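You operate a simulated robot arm through the tools that you are given. There is no shell and no other tool. Be economical: measure what you need, move in short steps, check, and stop when the job is done.

The job below is to be done with a simulated robot arm. You get a single attempt, and the scene is never put back.

## Task
Top the tank up with water to 550 L and stir it even.
Fine: stir on fast; stirrer lever back to slow, stirrer off.

It is judged by the outcome, as a careful person would: the job done as asked, and still so three seconds after it is handed in. It fails if anything else is knocked over, pushed out of place, dropped, spilled or broken.

## Robot
A 7-joint arm with a two-finger gripper on a trunk, on a base that drives. Base frame: it is fixed to the floor where the robot stands at the start and does not move with it; the origin is under the middle of the robot, x ahead of it, y to its left, z up. Units: mm, degrees, N and s.
With the tool pointing down near the work surface it reaches from about 140 to 520 mm from the robot's upright axis, wherever it stands. Its first joint turns from -166.0 to 166.0 degrees. Places, roughly: level glass [1100, -200, 1400]; stirrer box [1000, 500, 1300]; stirrer lever [900, 400, 1300]; stirrer switch [900, 500, 1300]; water lever [900, 0, 1200]. Payload 2.94 kg.
The tool frame sits at the grasp point between the pads (the TCP): z along the fingers, y along the line on which they close. The tips reach 30 mm beyond it. Largest opening 138 mm; the body of the gripper starts 109 mm behind the TCP.
Orientation is that of the tool frame in the base frame, as a unit quaternion [x, y, z, w]. With the fingers straight down and closing along the base's y, the tool's x points along the base's -x, its y along +y and its z along -z.

## Interface
- The arm moves only by the tool play_rows. Its argument "moves" is a list of rows, each an object of numbers (a shift or turn left out is 0, a gripper value left out holds the last): "tx", "ty", "tz": the shift along the base's x, y, z in units of 20 mm (1.0 is 20 mm); "rx", "ry", "rz": the turn, a rotation vector about the base's x, y, z in units of 5 degrees (1.0 is 5 degrees). In form: [{"tx": .., "ty": .., "tz": .., "rx": .., "ry": .., "rz": ..}, ...]. A call has 1 to 10 rows; each row shifts and turns the commanded pose from where the row before left it. "fingers" is the closure, from 0 (fully open) to 1 (shut), set as the call begins (left out, the last holds). A call with a number of a shift or a turn outside -1 to 1 is refused whole. Rows are played at 5 a second. More than 50 mm and 8.6 degrees between two rows, or a gripper value outside its range, and nothing of the call is played. A pose out of reach is approached as far as the arm can. The call stops where the force on the tool passes 40 N (or 10 N more than at its start, if that is more) or the arm is blocked; 0.2 s more then pass. Each finger halts on what it meets, pressing with about 39 N; the grip force reading is that of the motor and also rises with nothing between the fingers. The clock runs only during rows and for 0.2 s after the last one: add rows that do not move to give the fingers time. It gives the time, the measured TCP pose, the force on the tool (base axes), the opening and the grip force at its end, in the units of the frame above (readings bear some noise), with the torque about the TCP (base axes, N m) and any sound that the robot's microphone picked up, and new pictures: "pictures" is both (left out), scene, wrist or none.
- Cameras (640 x 400 px; columns grow to the right, rows downward): "scene" is now at [9.7, 153.2, 1397.5]; the picture's right is [0.21, -0.98, 0.00], its down [-0.43, -0.09, -0.90] and it looks along [0.88, 0.19, -0.44] (base axes); focal length 287 px, centre (320, 200). "wrist" rides on the gripper at [71, 19, -146] in the tool frame; the picture's right is [-0.26, 0.97, 0.00], its down [-0.85, -0.23, -0.48] and it looks along [-0.46, -0.12, 0.88] (tool axes); focal length 280 px, centre (320, 200). There is no depth. A picture from a camera that has moved, and an enlarged one, comes with that camera's place and axes in the base frame and with its lens.
- slide_trunk(by): slides the trunk up (or, below 0, down) by that many mm; the arm and the scene camera ride with it, the base frame stays. It gives what a move gives, with no picture.
- base_move(legs): drives the robot by 1 to 6 legs, each [ahead, left, turn to the left] in mm, mm and degrees, along the robot's own axes; the way and the turn of a leg run together, so that a leg with both is an arc; at most 1500 mm and 180 degrees a leg. The arm and the cameras ride along, it lands a little off, and it stops where it bumps. It gives what a move gives, and a new picture of the scene camera.
- head_to(pan, tilt): turns the head with the scene camera to pan (to the left, within 86 degrees either way) and tilt (down, from -29 to 69), counted from straight ahead of the robot. It gives what a move gives, and a new picture of the scene camera.
- enlarge(camera, box): a new picture of the part [left, top, right, bottom] of that camera's present view, enlarged. No time passes.
- close_job(): hands the job in; it is judged then, once.

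Work in short steps. Places have to be worked out from the pictures, the camera data and where the tool is seen: move nearer, look again, correct. Check each grasp and each placing, and mend what went wrong. You have 120 turns and 260 pictures in all, those below and enlarged ones among them. Open the gripper and draw the arm clear of the work before you hand the job in, unless the task says otherwise; then end with one line.

The tools are called after "Call:" by a JSON object that holds its "fn" and its "kwargs". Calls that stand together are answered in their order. play_rows: Moves the arm, as the interface text tells. Its arguments: {"type":"object","properties":{"moves":{"type":"array"},"fingers":{"type":"number"},"pictures":{"type":"string","enum":["both","scene","wrist","none"]}},"required":["moves"]} The other tools are called the same way: slide_trunk (by) slides the trunk up or down; base_move (legs) drives the base; head_to (pan, tilt) turns the head that bears the scene camera; enlarge (camera, box) takes an enlarged picture of a part of a camera's view; close_job () hands the job in.

At the start:

```text
clock: 0.0
tool_pos: [426.8, 279.1, 1000.6]
tcp_rot: [0.0, 1.0, 0.001, 0.0]
force: [-0.2, 1.6, 0.2]
torque: [0.0, -0.02, -0.01]
width: 137.7
gripper_force: 0.1
trunk travel left (down, up): [-225.0, 229.0]
robot x, y, heading: [3.4, 1.1, -0.2]
head pan, tilt: [12.2, 25.8]
```

scene: 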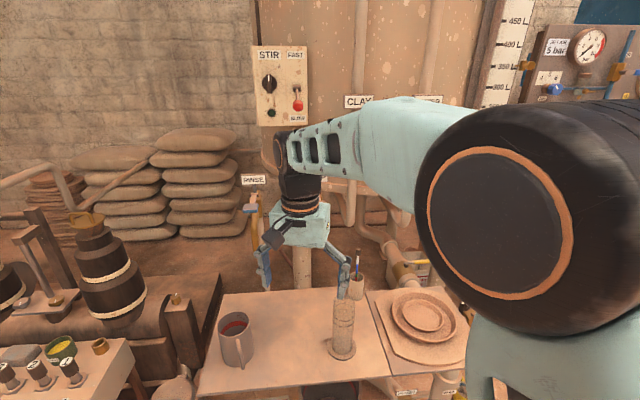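
wrist: 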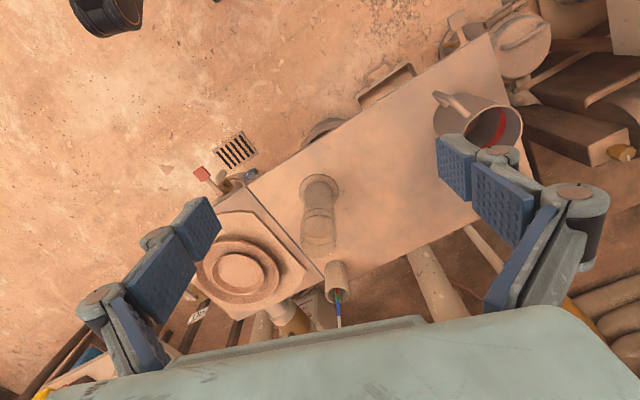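

The scene shows the stirrer box and part of the level glass; the arm hides other things. I look around with the head first.

Call:
{"fn": "head_to", "kwargs": {"pan": 0, "tilt": 5}}

Call:
{"fn": "enlarge", "kwargs": {"camera": "scene", "box": [320, 100, 640, 300]}}

```text
clock: 0.8
tool_pos: [426.4, 278.8, 999.8]
tcp_rot: [0.0, 1.0, 0.0, 0.0]
force: [-0.8, -0.6, 0.3]
torque: [0.0, 0.0, -0.03]
width: 137.9
gripper_force: 0.0
trunk travel left (down, up): [-225.0, 229.0]
robot x, y, heading: [1.1, -4.1, 0.0]
head pan, tilt: [0.0, 5.0]
camera scene: at [11.8, 133.7, 1431.3], right [0.0, -1.0, 0.0], down [-0.09, 0.0, -1.0], along [1.0, 0.0, -0.09], focal length 287 px, centre (320, 200)
```

scene: 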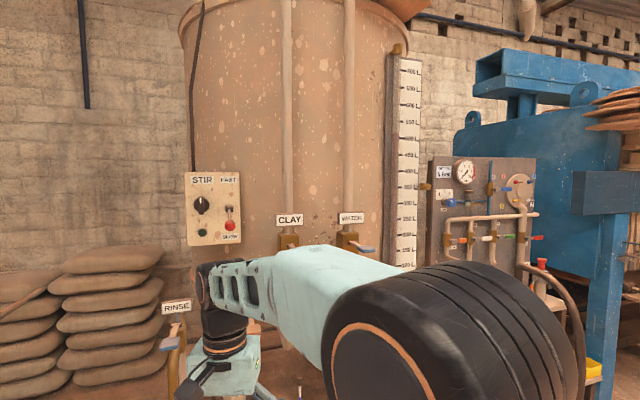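

```text
2.00 times, centred on (480, 200) of scene
camera zoom: at [11.8, 133.7, 1431.3], right [0.0, -1.0, 0.0], down [-0.09, 0.0, -1.0], along [1.0, 0.0, -0.09], focal length 573 px, centre (0, 200)
```

zoom: 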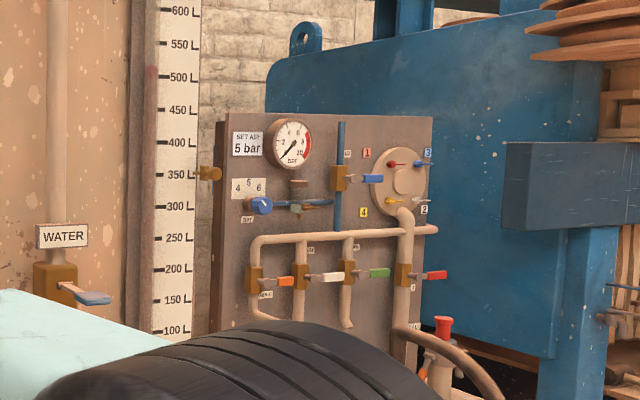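

Now a close look at the level glass, the stirrer box and the levers.

Call:
{"fn": "enlarge", "kwargs": {"camera": "scene", "box": [360, 40, 456, 280]}}

Call:
{"fn": "enlarge", "kwargs": {"camera": "scene", "box": [170, 165, 266, 255]}}

Call:
{"fn": "enlarge", "kwargs": {"camera": "scene", "box": [260, 195, 400, 265]}}

```text
1.67 times, centred on (408, 160) of scene
camera zoom: at [11.8, 133.7, 1431.3], right [0.0, -1.0, 0.0], down [-0.09, 0.0, -1.0], along [1.0, 0.0, -0.09], focal length 478 px, centre (173, 267)
```

zoom: 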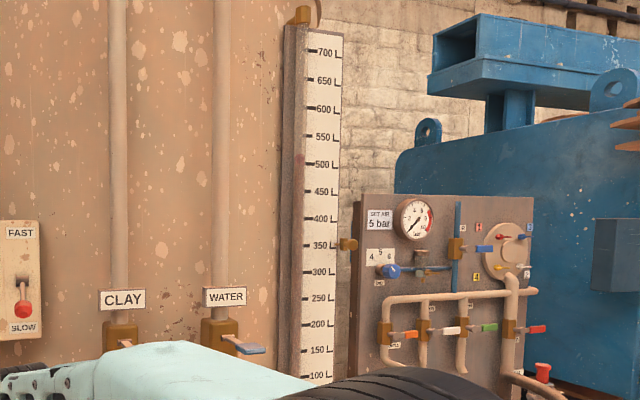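

```text
4.44 times, centred on (218, 210) of scene
camera zoom: at [11.8, 133.7, 1431.3], right [0.0, -1.0, 0.0], down [-0.09, 0.0, -1.0], along [1.0, 0.0, -0.09], focal length 1274 px, centre (773, 156)
```

zoom: 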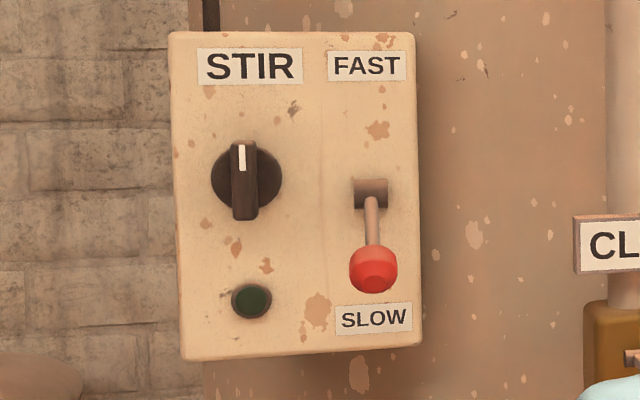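

```text
4.57 times, centred on (330, 230) of scene
camera zoom: at [11.8, 133.7, 1431.3], right [0.0, -1.0, 0.0], down [-0.09, 0.0, -1.0], along [1.0, 0.0, -0.09], focal length 1310 px, centre (274, 63)
```

zoom: 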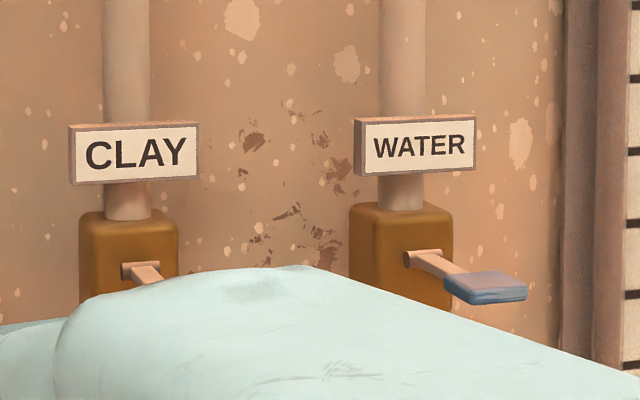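

I need the level in the glass; I zoom further on it.

Call:
{"fn": "enlarge", "kwargs": {"camera": "scene", "box": [380, 90, 430, 130]}}

Call:
{"fn": "enlarge", "kwargs": {"camera": "scene", "box": [375, 120, 435, 190]}}

```text
10.00 times, centred on (405, 110) of scene
camera zoom: at [11.8, 133.7, 1431.3], right [0.0, -1.0, 0.0], down [-0.09, 0.0, -1.0], along [1.0, 0.0, -0.09], focal length 2867 px, centre (-530, 1100)
```

zoom: 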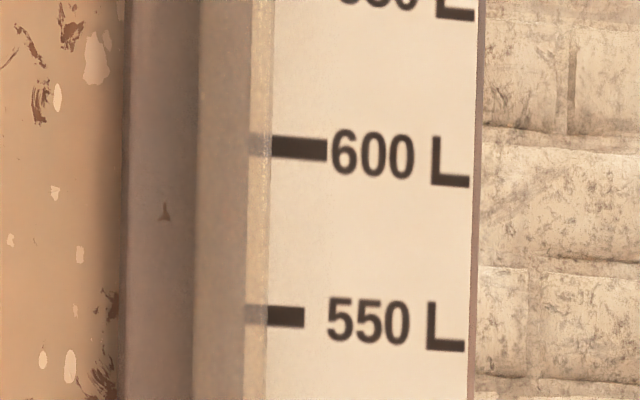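

```text
5.71 times, centred on (405, 155) of scene
camera zoom: at [11.8, 133.7, 1431.3], right [0.0, -1.0, 0.0], down [-0.09, 0.0, -1.0], along [1.0, 0.0, -0.09], focal length 1638 px, centre (-166, 457)
```

zoom: 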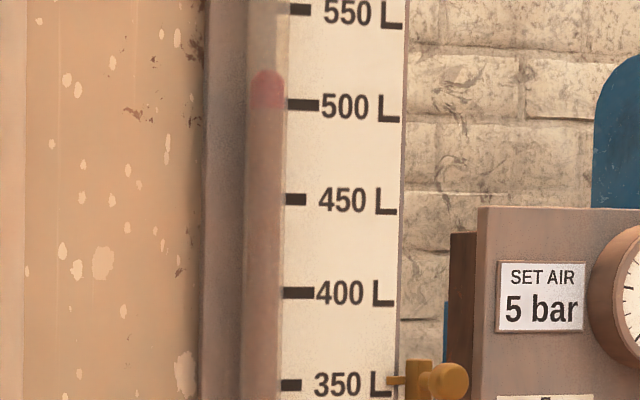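

The red float top now sits near 515 L. Before planning the drive I look downward at the table and floor in front of the robot.

Call:
{"fn": "head_to", "kwargs": {"pan": 20, "tilt": 55}}

Call:
{"fn": "head_to", "kwargs": {"pan": -30, "tilt": 50}}

Call:
{"fn": "head_to", "kwargs": {"pan": 60, "tilt": 35}}

```text
clock: 2.0
tool_pos: [426.1, 278.7, 998.3]
tcp_rot: [0.001, 1.0, 0.0, -0.001]
force: [0.1, 0.5, 0.2]
torque: [-0.01, 0.01, 0.02]
width: 137.9
gripper_force: 0.0
trunk travel left (down, up): [-225.0, 229.0]
robot x, y, heading: [-3.4, -4.6, 0.2]
head pan, tilt: [20.0, 55.0]
camera scene: at [-12.3, 158.4, 1355.0], right [0.34, -0.94, 0.0], down [-0.77, -0.28, -0.57], along [0.54, 0.2, -0.82], focal length 287 px, centre (320, 200)
```

scene: 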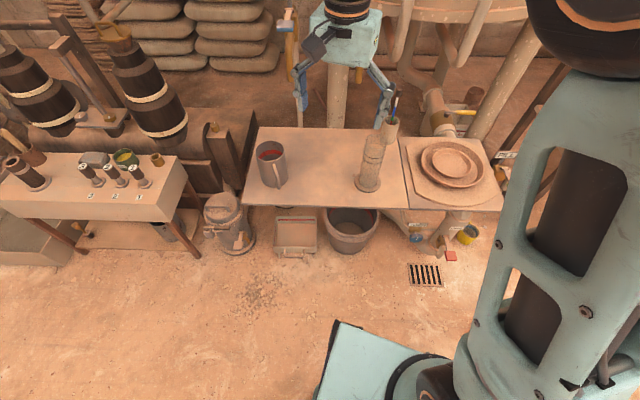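

```text
clock: 3.2
tool_pos: [426.8, 278.3, 1000.5]
tcp_rot: [0.0, 1.0, 0.0, 0.0]
force: [-1.0, 0.6, 0.5]
torque: [-0.02, 0.02, -0.01]
width: 137.8
gripper_force: 0.1
trunk travel left (down, up): [-225.0, 229.0]
robot x, y, heading: [3.0, 0.8, 0.0]
head pan, tilt: [-30.0, 50.0]
camera scene: at [-13.4, 95.3, 1361.4], right [-0.5, -0.87, 0.0], down [-0.66, 0.38, -0.64], along [0.56, -0.32, -0.77], focal length 287 px, centre (320, 200)
```

scene: 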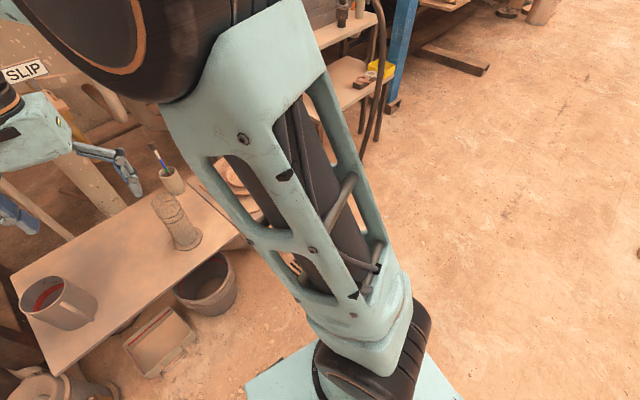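

```text
clock: 4.8
tool_pos: [425.6, 279.2, 999.4]
tcp_rot: [0.0, 1.0, 0.001, 0.0]
force: [0.2, 0.2, 0.6]
torque: [-0.02, -0.01, 0.04]
width: 138.2
gripper_force: 0.0
trunk travel left (down, up): [-225.0, 229.0]
robot x, y, heading: [1.4, 0.1, -0.2]
head pan, tilt: [60.0, 35.0]
camera scene: at [-36.0, 209.9, 1383.1], right [0.87, -0.5, 0.0], down [-0.29, -0.5, -0.82], along [0.41, 0.71, -0.57], focal length 287 px, centre (320, 200)
```

scene: 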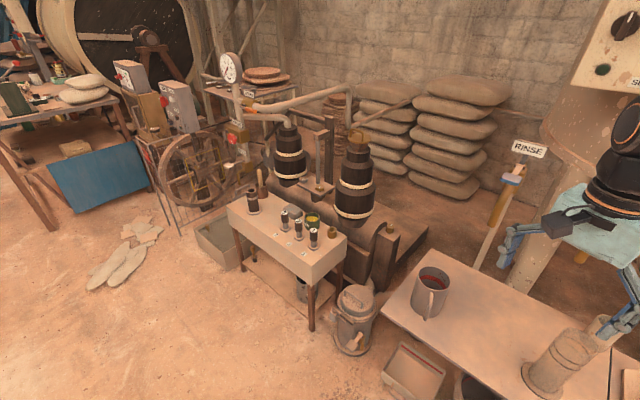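

The table is about 575 mm high, angled, with its near edge about 450–600 mm ahead; the levers are behind it at z 1200–1340. I raise the trunk 200 mm so the arm works level and the camera comes level with the 550 L mark.

Call:
{"fn": "slide_trunk", "kwargs": {"by": 200}}

Call:
{"fn": "head_to", "kwargs": {"pan": 0, "tilt": 25}}

```text
clock: 7.0
tool_pos: [427.9, 279.3, 1199.6]
tcp_rot: [0.0, 1.0, -0.001, 0.0]
force: [1.1, -0.3, 0.6]
torque: [-0.03, -0.01, 0.01]
width: 138.0
gripper_force: 0.1
trunk travel left (down, up): [-425.0, 29.0]
robot x, y, heading: [-0.1, -2.8, 0.0]
head pan, tilt: [60.0, 35.0]
```

```text
clock: 8.3
tool_pos: [426.9, 280.4, 1199.7]
tcp_rot: [0.0, 1.0, 0.0, 0.0]
force: [0.3, 1.8, 0.6]
torque: [-0.04, 0.02, 0.03]
width: 138.0
gripper_force: 0.0
trunk travel left (down, up): [-425.0, 29.0]
robot x, y, heading: [1.3, -3.2, 0.3]
head pan, tilt: [0.0, 25.0]
camera scene: at [12.0, 133.8, 1598.9], right [0.0, -1.0, 0.0], down [-0.42, 0.0, -0.91], along [0.91, 0.0, -0.42], focal length 287 px, centre (320, 200)
```

scene: 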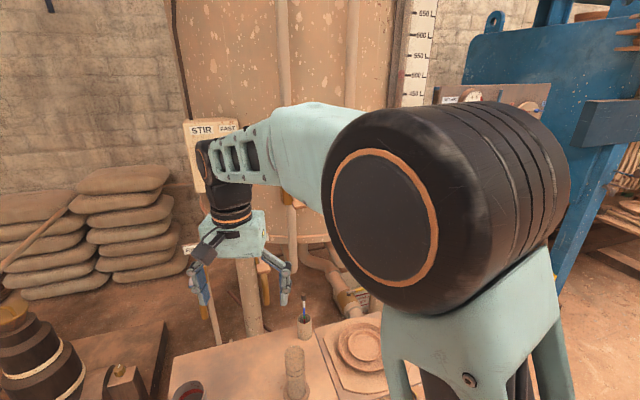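

The arm is clear above the table. I turn the tool to point forward (+x), pivoting about the TCP, in two halves.

Call:
{"fn": "play_rows", "kwargs": {"moves": [{"ry": -1}, {"ry": -1}, {"ry": -1}, {"ry": -1}, {"ry": -1}, {"ry": -1}, {"ry": -1}, {"ry": -1}, {"ry": -1}], "pictures": "none"}}

Call:
{"fn": "play_rows", "kwargs": {"moves": [{"ry": -1}, {"ry": -1}, {"ry": -1}, {"ry": -1}, {"ry": -1}, {"ry": -1}, {"ry": -1}, {"ry": -1}, {"ry": -1}, {}]}}

```text
clock: 10.3
tool_pos: [425.7, 280.2, 1199.8]
tcp_rot: [0.001, 0.923, 0.0, 0.384]
force: [0.4, 0.1, -0.1]
torque: [0.02, -0.01, -0.05]
width: 138.2
gripper_force: 0.1
trunk travel left (down, up): [-425.0, 29.0]
robot x, y, heading: [3.6, -3.5, 0.1]
head pan, tilt: [0.0, 25.0]
```

```text
clock: 12.5
tool_pos: [427.2, 279.1, 1198.9]
tcp_rot: [0.001, 0.707, -0.001, 0.708]
force: [0.4, 0.2, -0.3]
torque: [0.01, 0.01, 0.03]
width: 138.0
gripper_force: 0.0
trunk travel left (down, up): [-425.0, 29.0]
robot x, y, heading: [3.2, 0.1, 0.1]
head pan, tilt: [0.0, 25.0]
camera scene: at [12.0, 133.7, 1598.9], right [0.0, -1.0, 0.0], down [-0.42, 0.0, -0.91], along [0.91, 0.0, -0.42], focal length 287 px, centre (320, 200)
camera wrist: at [281.0, 298.2, 1129.4], right [0.0, 0.96, 0.26], down [-0.48, -0.23, 0.85], along [0.88, -0.12, 0.46], focal length 280 px, centre (320, 200)
```

scene: 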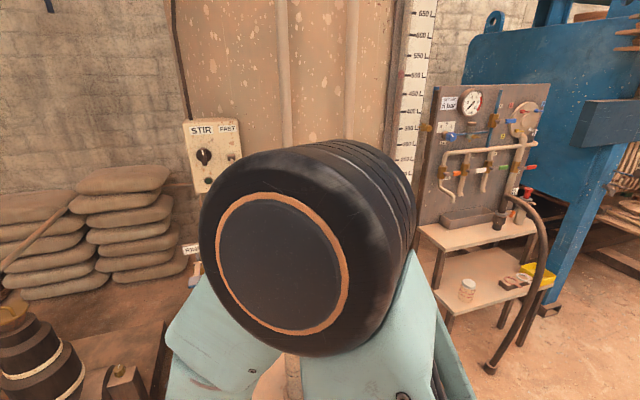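
wrist: 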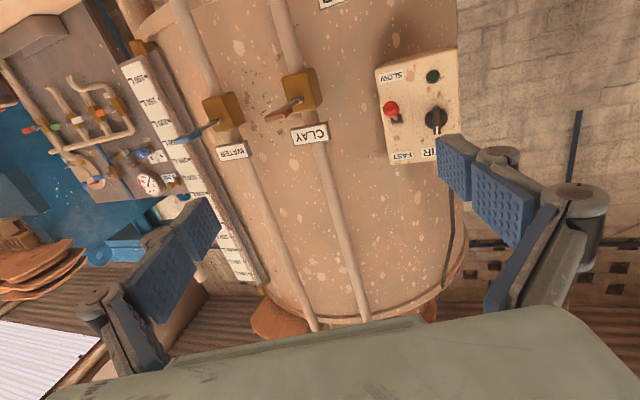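

The wrist view is upside down but shows everything well. Triangulating: stirrer switch ≈ (930, 520, 1337), lever ball ≈ (887, 415, 1277). I enlarge it on the water lever and the stirrer box.

Call:
{"fn": "enlarge", "kwargs": {"camera": "wrist", "box": [150, 50, 350, 175]}}

Call:
{"fn": "enlarge", "kwargs": {"camera": "wrist", "box": [360, 45, 480, 170]}}

```text
3.20 times, centred on (250, 112) of wrist
camera zoom: at [281.0, 298.2, 1129.4], right [0.0, 0.96, 0.26], down [-0.48, -0.23, 0.85], along [0.88, -0.12, 0.46], focal length 897 px, centre (544, 480)
```

zoom: 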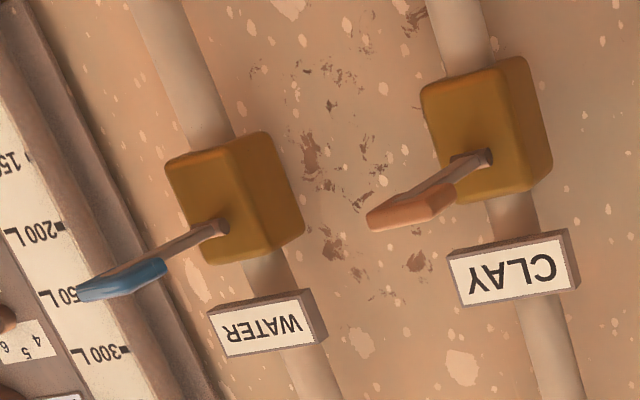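

```text
3.20 times, centred on (420, 108) of wrist
camera zoom: at [281.0, 298.2, 1129.4], right [0.0, 0.96, 0.26], down [-0.48, -0.23, 0.85], along [0.88, -0.12, 0.46], focal length 897 px, centre (0, 496)
```

zoom: 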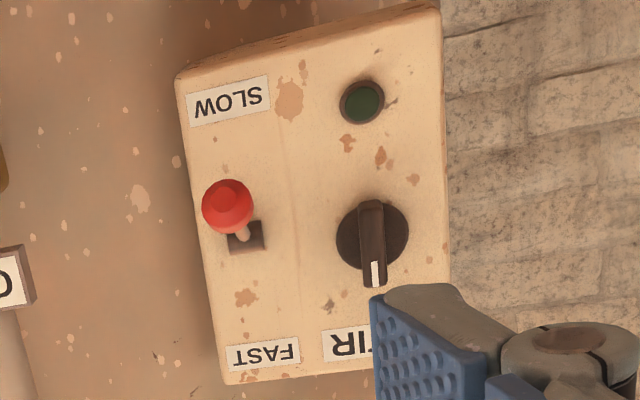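

Water lever runs from a pivot at about (935, 36, 1210) to a paddle tip at about (839, -25, 1214). I drive 230 ahead and 150 left to bring all controls in reach, staying clear of the table edge.

Call:
{"fn": "base_move", "kwargs": {"legs": [[230, 150, 0]]}}

```text
clock: 14.5
tool_pos: [661.4, 424.8, 1200.6]
tcp_rot: [0.002, 0.707, -0.001, 0.707]
force: [-0.4, -0.2, -0.7]
torque: [-0.03, 0.02, 0.02]
width: 137.9
gripper_force: 0.1
trunk travel left (down, up): [-425.0, 29.0]
robot x, y, heading: [232.7, 148.2, -0.1]
head pan, tilt: [0.0, 25.0]
camera scene: at [245.4, 281.2, 1598.9], right [0.0, -1.0, 0.0], down [-0.42, 0.0, -0.91], along [0.91, 0.0, -0.42], focal length 287 px, centre (320, 200)
```

scene: 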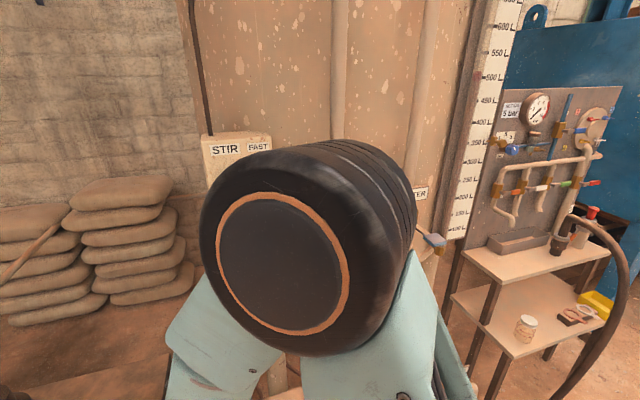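

Good drive, no bumps. I swing the arm right toward the water lever, keeping x≈660 well clear.

Call:
{"fn": "play_rows", "kwargs": {"moves": [{"ty": -1}, {"ty": -1}, {"ty": -1}, {"ty": -1}, {"ty": -1}, {"ty": -1}, {"ty": -1}, {"ty": -1}, {"ty": -1}, {"ty": -1}], "pictures": "none"}}

Call:
{"fn": "play_rows", "kwargs": {"moves": [{"ty": -1}, {"ty": -1}, {"ty": -1}, {"ty": -1}, {"ty": -1}, {"ty": -1}, {"ty": -1}, {"ty": -1}, {"ty": -1}, {"ty": -1}], "fingers": 1}}

```text
clock: 16.7
tool_pos: [731.3, 330.2, 1197.2]
tcp_rot: [0.001, 0.708, -0.002, 0.707]
force: [0.8, -0.9, -0.1]
torque: [0.0, 0.0, 0.01]
width: 137.9
gripper_force: 0.0
out of reach, approached as far as the arm can: row 3, 4, 5, 6, 7, 8, 9, 10
trunk travel left (down, up): [-425.0, 29.0]
robot x, y, heading: [233.3, 145.4, -0.1]
head pan, tilt: [0.0, 25.0]
```

```text
clock: 18.9
tool_pos: [793.6, 216.4, 1194.8]
tcp_rot: [0.002, 0.711, -0.004, 0.703]
force: [-5.3, 8.1, -17.4]
torque: [0.1, 0.32, 0.12]
width: 0.0
gripper_force: 28.3
out of reach, approached as far as the arm can: row 1, 2, 3, 4, 5, 6, 7, 8, 9, 10
trunk travel left (down, up): [-425.0, 29.0]
robot x, y, heading: [230.2, 147.1, 0.1]
head pan, tilt: [0.0, 25.0]
camera scene: at [246.0, 282.9, 1598.3], right [0.0, -1.0, 0.0], down [-0.42, 0.0, -0.91], along [0.91, 0.0, -0.42], focal length 287 px, centre (320, 200)
camera wrist: at [647.3, 236.9, 1126.1], right [0.01, 0.97, 0.26], down [-0.47, -0.22, 0.86], along [0.88, -0.13, 0.45], focal length 280 px, centre (320, 200)
```

scene: 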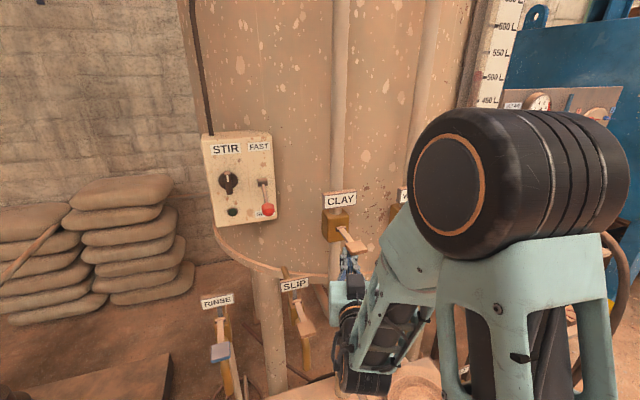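
wrist: 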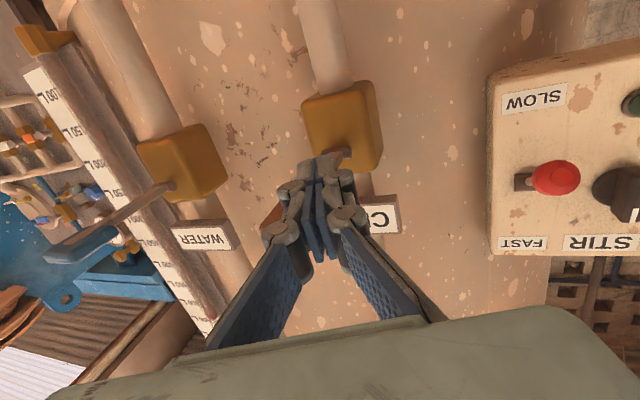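

The arm was out of reach close in and drifted outward; force −17 N in z suggests the fingers touch the clay lever from below. I lower the trunk a little to leave it straight down.

Call:
{"fn": "slide_trunk", "kwargs": {"by": -50}}

Call:
{"fn": "play_rows", "kwargs": {"moves": [{}]}}

```text
clock: 19.8
tool_pos: [794.3, 213.0, 1150.5]
tcp_rot: [0.006, 0.707, -0.005, 0.707]
force: [0.2, -0.2, -0.3]
torque: [-0.02, 0.01, 0.02]
width: 0.0
gripper_force: 28.3
trunk travel left (down, up): [-375.0, 79.0]
robot x, y, heading: [234.8, 147.7, -0.4]
head pan, tilt: [0.0, 25.0]
```

```text
clock: 20.2
tool_pos: [794.1, 212.3, 1150.6]
tcp_rot: [0.005, 0.708, -0.005, 0.706]
force: [0.6, -0.2, -0.2]
torque: [0.02, 0.01, 0.01]
width: 0.0
gripper_force: 28.3
trunk travel left (down, up): [-375.0, 79.0]
robot x, y, heading: [232.5, 144.4, -0.3]
head pan, tilt: [0.0, 25.0]
camera scene: at [244.9, 280.9, 1548.9], right [0.0, -1.0, 0.0], down [-0.42, 0.0, -0.91], along [0.91, 0.0, -0.42], focal length 287 px, centre (320, 200)
camera wrist: at [648.7, 234.3, 1079.2], right [0.01, 0.96, 0.26], down [-0.48, -0.22, 0.85], along [0.88, -0.14, 0.46], focal length 280 px, centre (320, 200)
```

scene: 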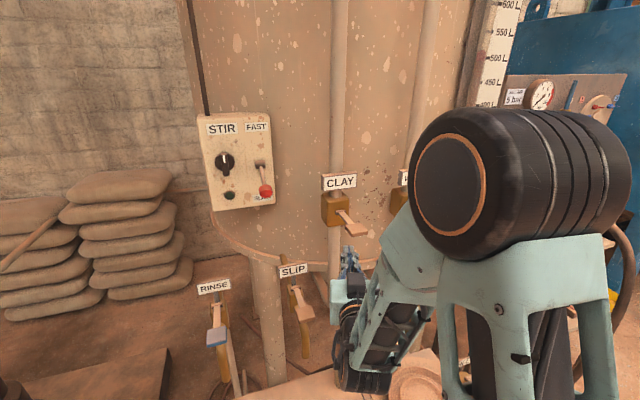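
wrist: 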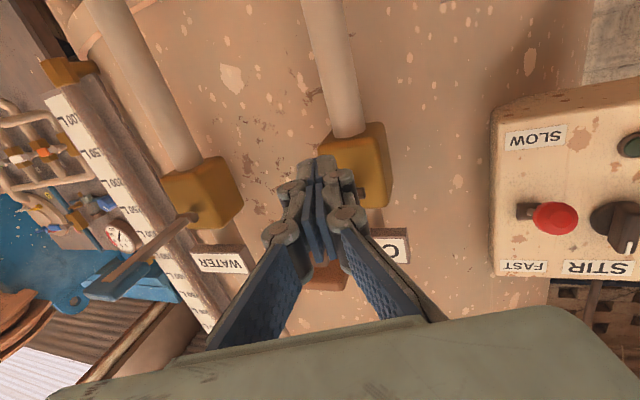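

Free now. I check that the clay lever wasn't turned, and that the level hasn't moved.

Call:
{"fn": "enlarge", "kwargs": {"camera": "scene", "box": [300, 165, 420, 240]}}

Call:
{"fn": "enlarge", "kwargs": {"camera": "scene", "box": [460, 20, 540, 70]}}

```text
5.33 times, centred on (360, 202) of scene
camera zoom: at [244.9, 280.9, 1548.9], right [0.0, -1.0, 0.0], down [-0.42, 0.0, -0.91], along [0.91, 0.0, -0.42], focal length 1529 px, centre (107, 187)
```

zoom: 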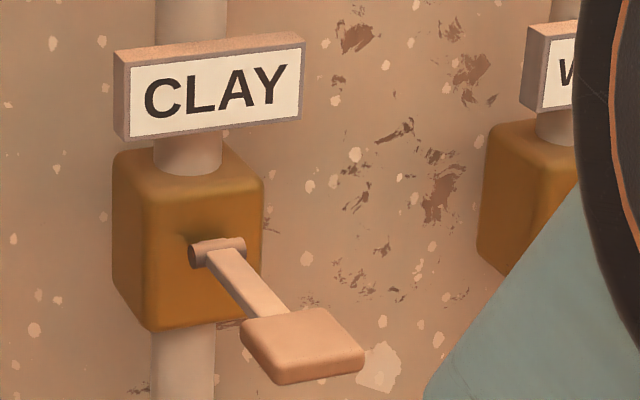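

```text
8.00 times, centred on (500, 45) of scene
camera zoom: at [244.9, 280.9, 1548.9], right [0.0, -1.0, 0.0], down [-0.42, 0.0, -0.91], along [0.91, 0.0, -0.42], focal length 2293 px, centre (-1120, 1440)
```

zoom: 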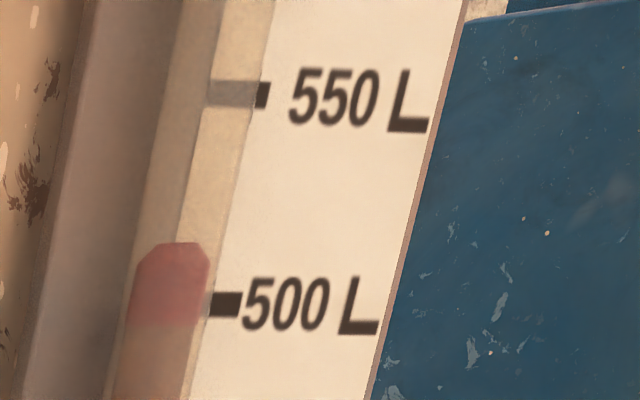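

Clay lever still straight out, level near 500 L. I test the commanded pose with a small move to the right, at the present safe height below the levers.

Call:
{"fn": "play_rows", "kwargs": {"moves": [{"ty": -1}, {"ty": -1}, {"ty": -1}], "pictures": "none"}}

```text
clock: 21.0
tool_pos: [795.7, 206.0, 1154.5]
tcp_rot: [0.01, 0.707, -0.01, 0.707]
force: [0.1, 0.2, 0.1]
torque: [-0.02, -0.03, 0.0]
width: 0.1
gripper_force: 28.8
out of reach, approached as far as the arm can: row 1, 2, 3
trunk travel left (down, up): [-375.0, 79.0]
robot x, y, heading: [232.6, 147.3, 0.0]
head pan, tilt: [0.0, 25.0]
```

The commanded pose seems to lag behind near (660, -35). I bring it forward and back left so it lies near the true pose again.

Call:
{"fn": "play_rows", "kwargs": {"moves": [{"tx": 1, "ty": 1}, {"tx": 1, "ty": 1}, {"tx": 1, "ty": 1}, {"tx": 1, "ty": 1}, {"tx": 1, "ty": 1}, {"tx": 1, "ty": 1}, {"tx": 1, "ty": 1}], "pictures": "none"}}

```text
clock: 22.6
tool_pos: [934.6, 343.9, 1155.0]
tcp_rot: [0.005, 0.708, -0.006, 0.706]
force: [-0.1, -0.6, 1.1]
torque: [-0.01, 0.02, 0.02]
width: 0.0
gripper_force: 28.6
trunk travel left (down, up): [-375.0, 79.0]
robot x, y, heading: [233.5, 146.7, -0.1]
head pan, tilt: [0.0, 25.0]
```

The command re-bases on the actual pose, so reach extends beyond 720 mm. I go back and then right, keeping a larger radius and staying under the levers.

Call:
{"fn": "play_rows", "kwargs": {"moves": [{"tx": -1, "ty": -1}, {"tx": -1, "ty": -1}, {"tx": -1, "ty": -1}, {"tx": -1, "ty": -1}, {"tx": -0.6, "ty": -1}, {"ty": -1}, {"ty": -1}, {"ty": -1}, {"ty": -1}, {"ty": -1}], "pictures": "none"}}

Call:
{"fn": "play_rows", "kwargs": {"moves": [{"ty": -1}, {"ty": -1}, {"ty": -1}, {"tx": -1, "ty": -1}, {"tx": -1, "ty": -1}, {"tx": -1, "ty": -1}]}}

```text
clock: 24.8
tool_pos: [830.7, 210.6, 1163.5]
tcp_rot: [0.01, 0.709, -0.01, 0.705]
force: [-0.7, 0.0, -0.2]
torque: [-0.01, -0.03, 0.02]
width: 0.0
gripper_force: 28.3
out of reach, approached as far as the arm can: row 7, 8, 9, 10
trunk travel left (down, up): [-375.0, 79.0]
robot x, y, heading: [233.9, 146.1, 0.1]
head pan, tilt: [0.0, 25.0]
```

```text
clock: 26.2
tool_pos: [794.8, 206.3, 1174.6]
tcp_rot: [0.007, 0.708, -0.007, 0.706]
force: [0.0, 0.0, 0.5]
torque: [0.03, -0.02, 0.01]
width: 0.0
gripper_force: 28.5
out of reach, approached as far as the arm can: row 1, 2, 3, 4, 5, 6
trunk travel left (down, up): [-375.0, 79.0]
robot x, y, heading: [231.8, 144.8, -0.1]
head pan, tilt: [0.0, 25.0]
camera scene: at [245.0, 280.9, 1548.9], right [0.0, -1.0, 0.0], down [-0.42, 0.0, -0.91], along [0.91, 0.0, -0.42], focal length 287 px, centre (320, 200)
camera wrist: at [649.3, 228.1, 1103.7], right [0.02, 0.96, 0.26], down [-0.48, -0.22, 0.85], along [0.88, -0.14, 0.46], focal length 280 px, centre (320, 200)
```

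scene: 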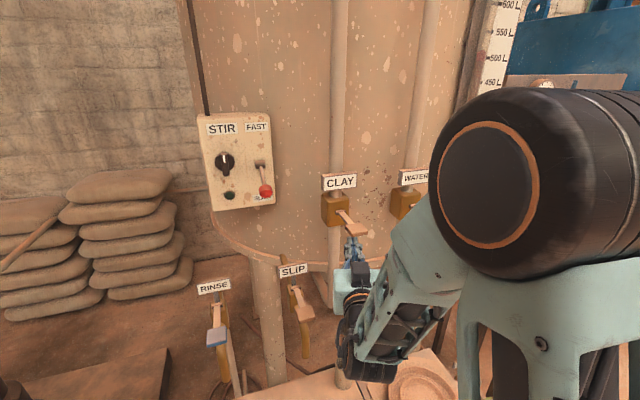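
wrist: 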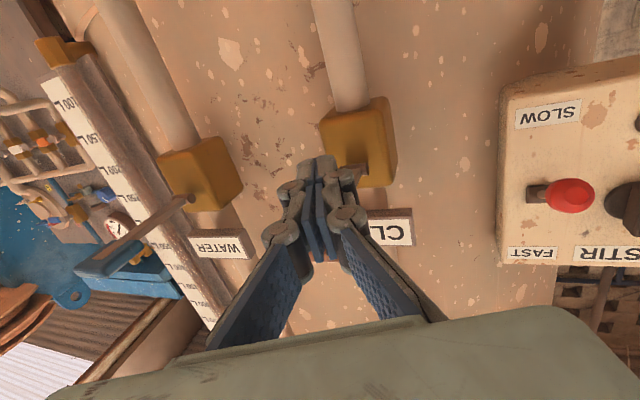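

There seems to be a joint limit for this pointing once the tool is less than ~60 mm left of the robot's axis; the start pose had +279. So I'll bring the arm left, then strafe the base to the right instead.

Call:
{"fn": "play_rows", "kwargs": {"moves": [{"ty": 1, "tz": -0.5}, {"ty": 1, "tz": -0.5}, {"ty": 1}, {"ty": 1}, {"ty": 1}, {"ty": 1}, {"ty": 1, "tx": -0.5}, {"ty": 1, "tx": -0.5}, {"ty": 1, "tx": -0.5}, {"ty": 1, "tx": -0.5}], "pictures": "none"}}

```text
clock: 28.4
tool_pos: [753.2, 406.8, 1157.3]
tcp_rot: [0.005, 0.708, -0.005, 0.706]
force: [0.3, -1.0, 0.1]
torque: [0.02, 0.02, -0.01]
width: 0.0
gripper_force: 28.6
trunk travel left (down, up): [-375.0, 79.0]
robot x, y, heading: [235.3, 145.9, 0.1]
head pan, tilt: [0.0, 25.0]
```

Now I roll the tool 90° about its own axis here in free space, so that the fingers close vertically and can hold the paddle.

Call:
{"fn": "play_rows", "kwargs": {"moves": [{"rx": 1}, {"rx": 1}, {"rx": 1}, {"rx": 1}, {"rx": 1}, {"rx": 1}, {"rx": 1}, {"rx": 1}, {"rx": 1}], "pictures": "none"}}

Call:
{"fn": "play_rows", "kwargs": {"moves": [{"rx": 1}, {"rx": 1}, {"rx": 1}, {"rx": 1}, {"rx": 1}, {"rx": 1}, {"rx": 1}, {"rx": 1}, {"rx": 1}]}}

```text
clock: 30.4
tool_pos: [754.3, 405.7, 1155.7]
tcp_rot: [0.275, 0.656, 0.266, 0.651]
force: [0.9, 0.0, 0.1]
torque: [-0.03, -0.01, -0.01]
width: 0.0
gripper_force: 28.7
trunk travel left (down, up): [-375.0, 79.0]
robot x, y, heading: [231.2, 148.1, 0.0]
head pan, tilt: [0.0, 25.0]
```

```text
clock: 32.4
tool_pos: [761.7, 392.5, 1263.2]
tcp_rot: [0.504, 0.51, 0.492, 0.494]
force: [-0.9, 0.3, 0.2]
torque: [0.03, -0.03, -0.01]
width: 0.1
gripper_force: 28.4
out of reach, approached as far as the arm can: row 4, 5, 6, 7, 8, 9
trunk travel left (down, up): [-375.0, 79.0]
robot x, y, heading: [232.5, 145.5, 0.1]
head pan, tilt: [0.0, 25.0]
camera scene: at [245.0, 280.8, 1548.9], right [0.0, -1.0, 0.0], down [-0.42, 0.0, -0.91], along [0.91, 0.0, -0.42], focal length 287 px, centre (320, 200)
camera wrist: at [616.5, 463.0, 1285.8], right [0.03, -0.26, 0.97], down [-0.48, -0.85, -0.21], along [0.88, -0.46, -0.15], focal length 280 px, centre (320, 200)
```

scene: 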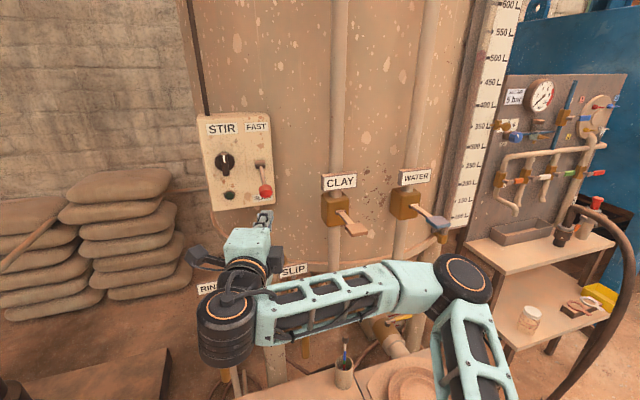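
wrist: 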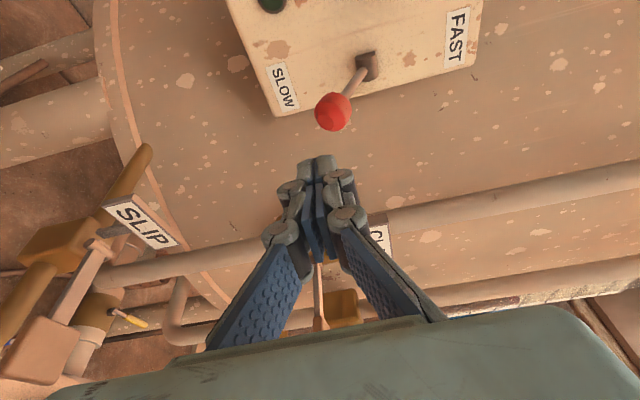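

In this posture the elbow is low and the scene camera sees everything. Clay lever tip is near x≈800, so I retract 60 mm before strafing right.

Call:
{"fn": "play_rows", "kwargs": {"moves": [{"tx": -1}, {"tx": -1}, {"tx": -1}, {}], "pictures": "none"}}

Call:
{"fn": "enlarge", "kwargs": {"camera": "scene", "box": [380, 160, 460, 250]}}

```text
clock: 33.4
tool_pos: [755.4, 376.7, 1274.4]
tcp_rot: [0.502, 0.505, 0.498, 0.495]
force: [-0.1, -0.1, -0.3]
torque: [-0.01, 0.04, 0.01]
width: 0.1
gripper_force: 28.4
out of reach, approached as far as the arm can: row 1, 2, 3
trunk travel left (down, up): [-375.0, 79.0]
robot x, y, heading: [232.1, 149.3, 0.0]
head pan, tilt: [0.0, 25.0]
```

```text
4.44 times, centred on (420, 205) of scene
camera zoom: at [244.9, 280.9, 1548.9], right [0.0, -1.0, 0.0], down [-0.42, 0.0, -0.91], along [0.91, 0.0, -0.42], focal length 1274 px, centre (-124, 178)
```

zoom: 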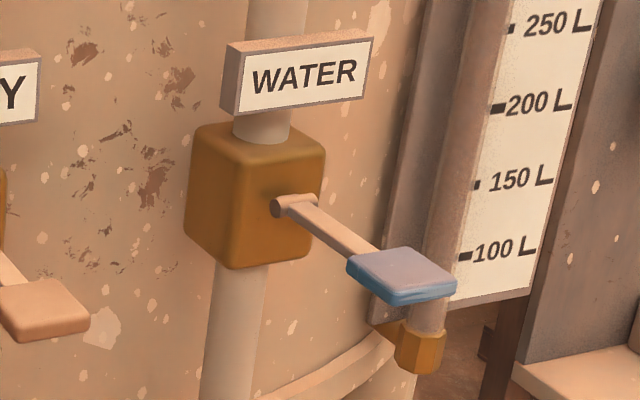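

The tool can't retract further (inner reach limit), so I back the base up 130 first, then strafe 380 right. Paddle centre measures about (847, 0, 1212), lever pointing ~19° to the right of straight-out.

Call:
{"fn": "base_move", "kwargs": {"legs": [[-130, 0, 0], [0, -380, 0]]}}

```text
clock: 38.1
tool_pos: [623.6, -4.1, 1274.7]
tcp_rot: [0.503, 0.504, 0.496, 0.497]
force: [0.3, -0.4, -0.8]
torque: [0.01, 0.0, -0.03]
width: 0.0
gripper_force: 28.2
trunk travel left (down, up): [-375.0, 79.0]
robot x, y, heading: [96.0, -231.9, -0.4]
head pan, tilt: [0.0, 25.0]
camera scene: at [112.4, -97.2, 1548.9], right [-0.01, -1.0, 0.0], down [-0.42, 0.0, -0.91], along [0.91, -0.01, -0.42], focal length 287 px, centre (320, 200)
```

scene: 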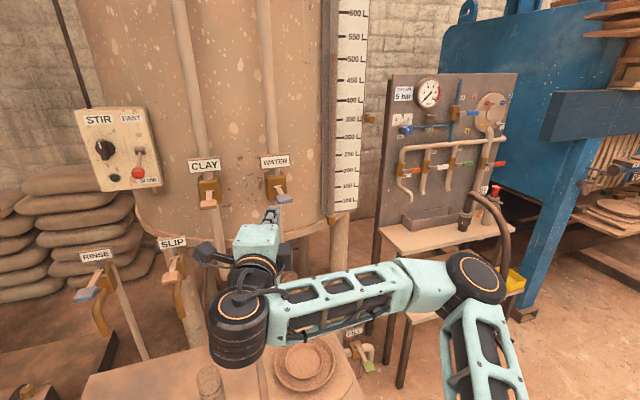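

Well positioned. Now a careful look at the level glass with the head level.

Call:
{"fn": "head_to", "kwargs": {"pan": -6, "tilt": -2}}

Call:
{"fn": "enlarge", "kwargs": {"camera": "scene", "box": [285, 150, 365, 200]}}

```text
clock: 39.1
tool_pos: [623.2, -4.1, 1275.0]
tcp_rot: [0.503, 0.505, 0.496, 0.497]
force: [0.2, 0.7, 0.5]
torque: [-0.03, 0.04, 0.04]
width: 0.0
gripper_force: 28.0
trunk travel left (down, up): [-375.0, 79.0]
robot x, y, heading: [98.6, -230.9, -0.2]
head pan, tilt: [-6.0, -2.0]
camera scene: at [108.8, -106.4, 1592.3], right [-0.11, -0.99, 0.0], down [0.03, 0.0, -1.0], along [0.99, -0.11, 0.03], focal length 287 px, centre (320, 200)
```

scene: 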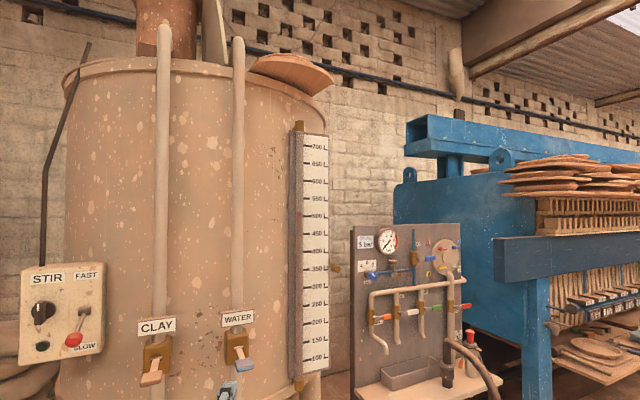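

```text
8.00 times, centred on (325, 175) of scene
camera zoom: at [108.8, -106.4, 1592.3], right [-0.11, -0.99, 0.0], down [0.03, 0.0, -1.0], along [0.99, -0.11, 0.03], focal length 2293 px, centre (280, 400)
```

zoom: 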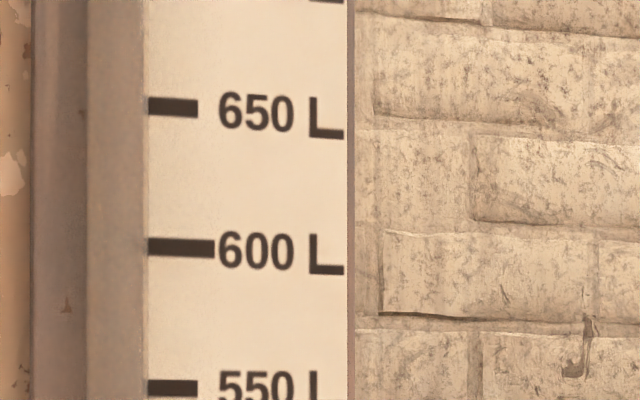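

Call:
{"fn": "enlarge", "kwargs": {"camera": "scene", "box": [285, 190, 349, 230]}}

```text
10.00 times, centred on (317, 210) of scene
camera zoom: at [108.8, -106.4, 1592.3], right [-0.11, -0.99, 0.0], down [0.03, 0.0, -1.0], along [0.99, -0.11, 0.03], focal length 2867 px, centre (350, 100)
```

zoom: 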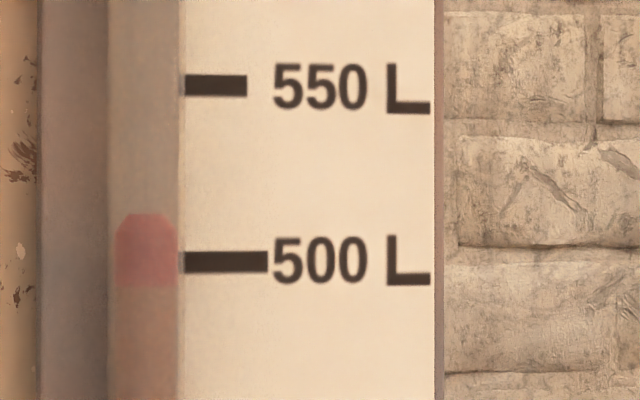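

Call:
{"fn": "enlarge", "kwargs": {"camera": "scene", "box": [292, 208, 308, 222]}}

Call:
{"fn": "enlarge", "kwargs": {"camera": "scene", "box": [280, 180, 350, 400]}}

```text
16.00 times, centred on (300, 215) of scene
camera zoom: at [108.8, -106.4, 1592.3], right [-0.11, -0.99, 0.0], down [0.03, 0.0, -1.0], along [0.99, -0.11, 0.03], focal length 4587 px, centre (640, -40)
```

zoom: 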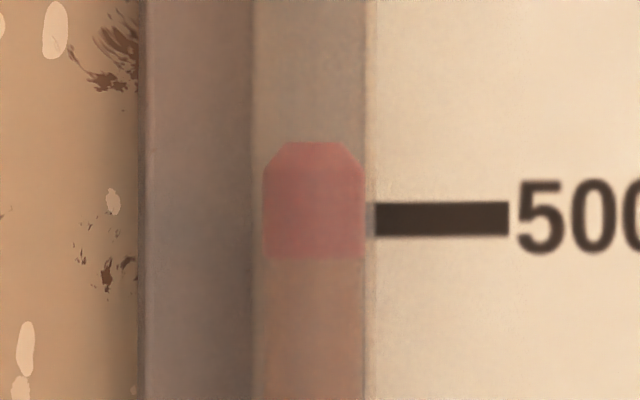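

```text
1.82 times, centred on (315, 290) of scene
camera zoom: at [108.8, -106.4, 1592.3], right [-0.11, -0.99, 0.0], down [0.03, 0.0, -1.0], along [0.99, -0.11, 0.03], focal length 521 px, centre (329, 36)
```

zoom: 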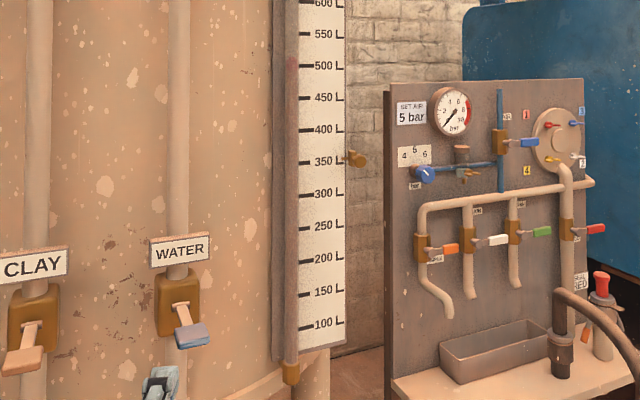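

The float's visible bottom (liquid edge) reads ≈493 L, its top ≈514. Now I lower the trunk 60 mm to bring the tool to the lever's height and half open the fingers.

Call:
{"fn": "slide_trunk", "kwargs": {"by": -60}}

Call:
{"fn": "head_to", "kwargs": {"pan": 0, "tilt": 12}}

Call:
{"fn": "base_move", "kwargs": {"legs": [[110, 0, 0]]}}

Call:
{"fn": "play_rows", "kwargs": {"moves": [{}, {}, {}, {}], "fingers": 0.5}}

```text
clock: 40.1
tool_pos: [622.9, -4.7, 1214.4]
tcp_rot: [0.504, 0.504, 0.496, 0.497]
force: [-0.9, -0.5, 0.1]
torque: [0.02, 0.01, 0.02]
width: 0.0
gripper_force: 28.1
trunk travel left (down, up): [-315.0, 139.0]
robot x, y, heading: [99.8, -225.5, -0.4]
head pan, tilt: [-6.0, -2.0]
```

```text
clock: 40.8
tool_pos: [622.8, -4.0, 1215.0]
tcp_rot: [0.503, 0.504, 0.496, 0.497]
force: [1.2, 0.3, -0.8]
torque: [0.0, -0.01, -0.01]
width: 0.0
gripper_force: 28.1
trunk travel left (down, up): [-315.0, 139.0]
robot x, y, heading: [99.6, -231.4, -0.2]
head pan, tilt: [0.0, 12.0]
camera scene: at [113.5, -97.2, 1510.1], right [-0.01, -1.0, 0.0], down [-0.21, 0.0, -0.98], along [0.98, -0.01, -0.21], focal length 287 px, centre (320, 200)
```

scene: 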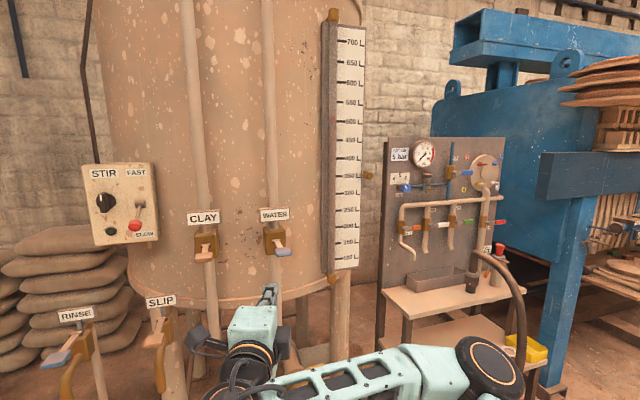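

```text
clock: 42.0
tool_pos: [734.7, -4.7, 1214.2]
tcp_rot: [0.503, 0.504, 0.496, 0.497]
force: [-0.1, -0.4, 1.2]
torque: [0.04, 0.02, -0.01]
width: 0.1
gripper_force: 28.6
trunk travel left (down, up): [-315.0, 139.0]
robot x, y, heading: [213.3, -232.5, -0.5]
head pan, tilt: [0.0, 12.0]
camera scene: at [224.7, -97.9, 1510.0], right [-0.01, -1.0, 0.0], down [-0.21, 0.0, -0.98], along [0.98, -0.01, -0.21], focal length 287 px, centre (320, 200)
```

scene: 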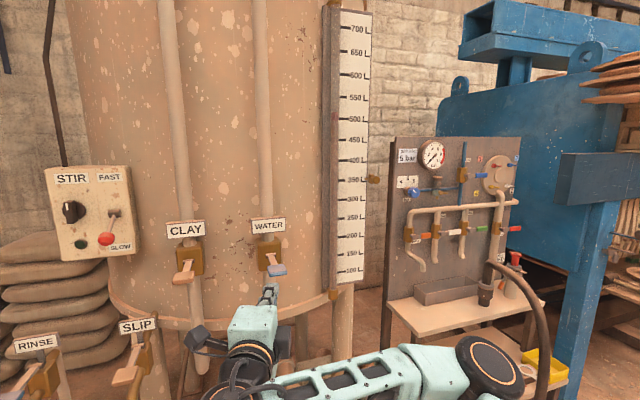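

```text
clock: 43.0
tool_pos: [733.7, -5.6, 1213.9]
tcp_rot: [0.502, 0.504, 0.497, 0.497]
force: [-0.8, -0.8, -0.2]
torque: [-0.01, 0.0, 0.01]
width: 68.9
gripper_force: 0.0
trunk travel left (down, up): [-315.0, 139.0]
robot x, y, heading: [209.7, -230.5, -0.4]
head pan, tilt: [0.0, 12.0]
camera scene: at [224.5, -97.9, 1510.0], right [-0.01, -1.0, 0.0], down [-0.21, 0.0, -0.98], along [0.98, -0.01, -0.21], focal length 287 px, centre (320, 200)
camera wrist: at [588.6, 66.7, 1236.1], right [0.01, -0.26, 0.97], down [-0.48, -0.85, -0.22], along [0.88, -0.46, -0.14], focal length 280 px, centre (320, 200)
```

scene: 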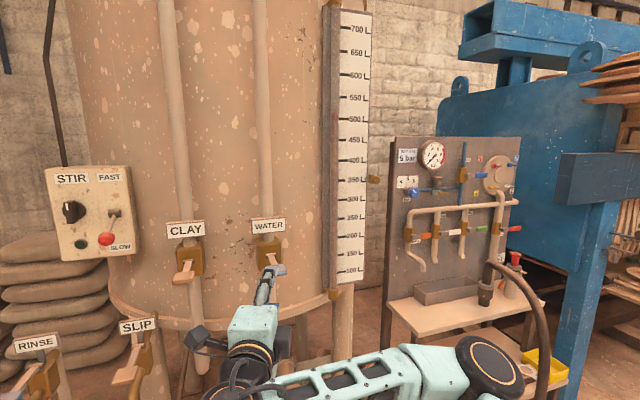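
wrist: 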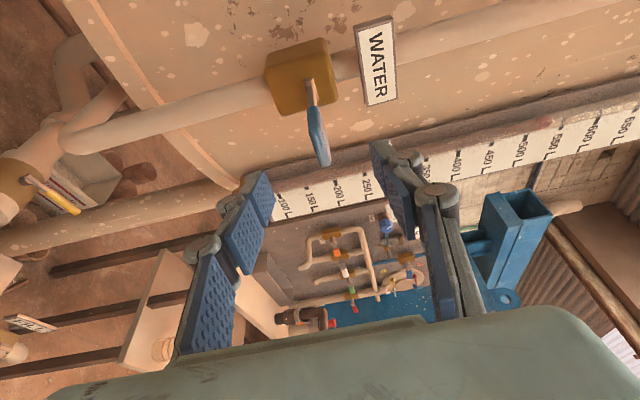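

The wrist view shows the paddle centred in height between the fingers. I advance 100 mm so the fingers straddle it.

Call:
{"fn": "play_rows", "kwargs": {"moves": [{"tx": 1}, {"tx": 1}, {"tx": 1}, {"tx": 1}, {"tx": 1}]}}

```text
clock: 44.2
tool_pos: [834.6, -3.7, 1214.8]
tcp_rot: [0.503, 0.506, 0.496, 0.495]
force: [0.2, -0.2, -0.4]
torque: [0.0, -0.01, 0.01]
width: 69.0
gripper_force: 0.0
trunk travel left (down, up): [-315.0, 139.0]
robot x, y, heading: [210.6, -231.7, -0.4]
head pan, tilt: [0.0, 12.0]
camera scene: at [224.5, -97.9, 1510.0], right [-0.01, -1.0, 0.0], down [-0.21, 0.0, -0.98], along [0.98, -0.01, -0.21], focal length 287 px, centre (320, 200)
camera wrist: at [688.8, 66.5, 1237.0], right [0.02, -0.26, 0.97], down [-0.48, -0.85, -0.22], along [0.88, -0.46, -0.14], focal length 280 px, centre (320, 200)
```

scene: 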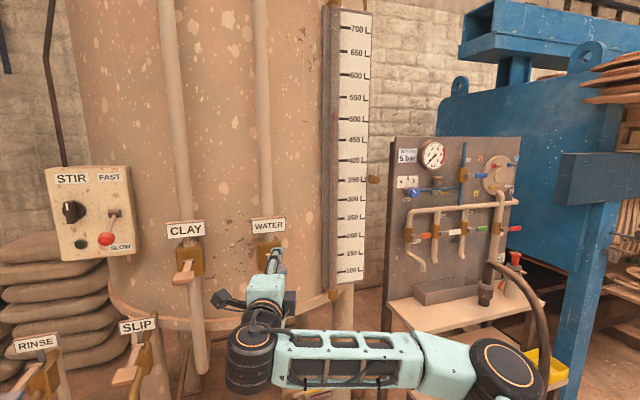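
wrist: 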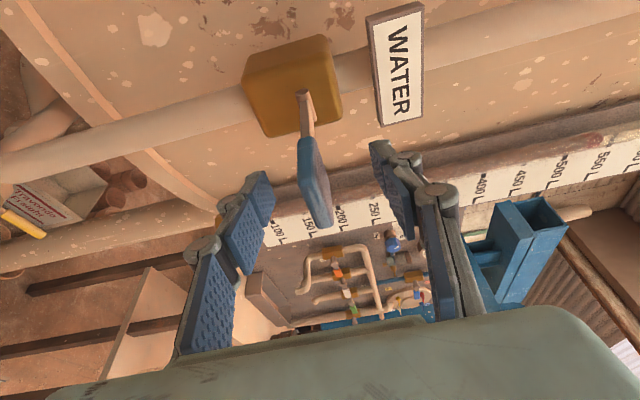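

The paddle lies between the pads. I narrow the cage to ~40 mm and push down in small steps, watching force and sound.

Call:
{"fn": "play_rows", "kwargs": {"moves": [{}, {}, {"tz": -0.6}, {"tz": -0.6}], "fingers": 0.7, "pictures": "wrist"}}

```text
clock: 45.2
tool_pos: [832.1, -8.8, 1209.1]
tcp_rot: [0.504, 0.507, 0.494, 0.495]
force: [-0.2, -0.3, -0.3]
torque: [0.01, -0.02, -0.04]
width: 41.1
gripper_force: 0.1
out of reach, approached as far as the arm can: row 3, 4
trunk travel left (down, up): [-315.0, 139.0]
robot x, y, heading: [211.2, -231.2, -0.6]
head pan, tilt: [0.0, 12.0]
camera wrist: at [685.6, 61.6, 1232.5], right [0.02, -0.26, 0.97], down [-0.48, -0.85, -0.21], along [0.88, -0.46, -0.14], focal length 280 px, centre (320, 200)
```

wrist: 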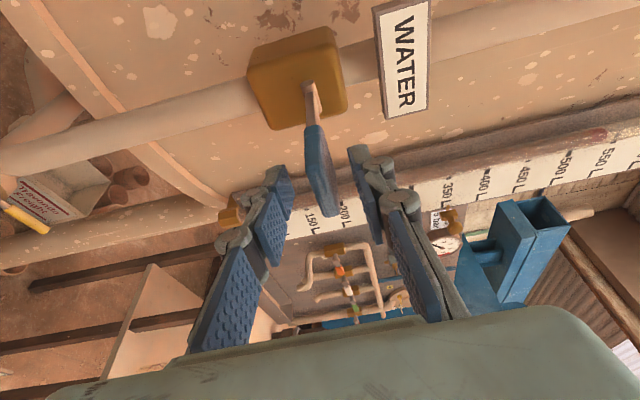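

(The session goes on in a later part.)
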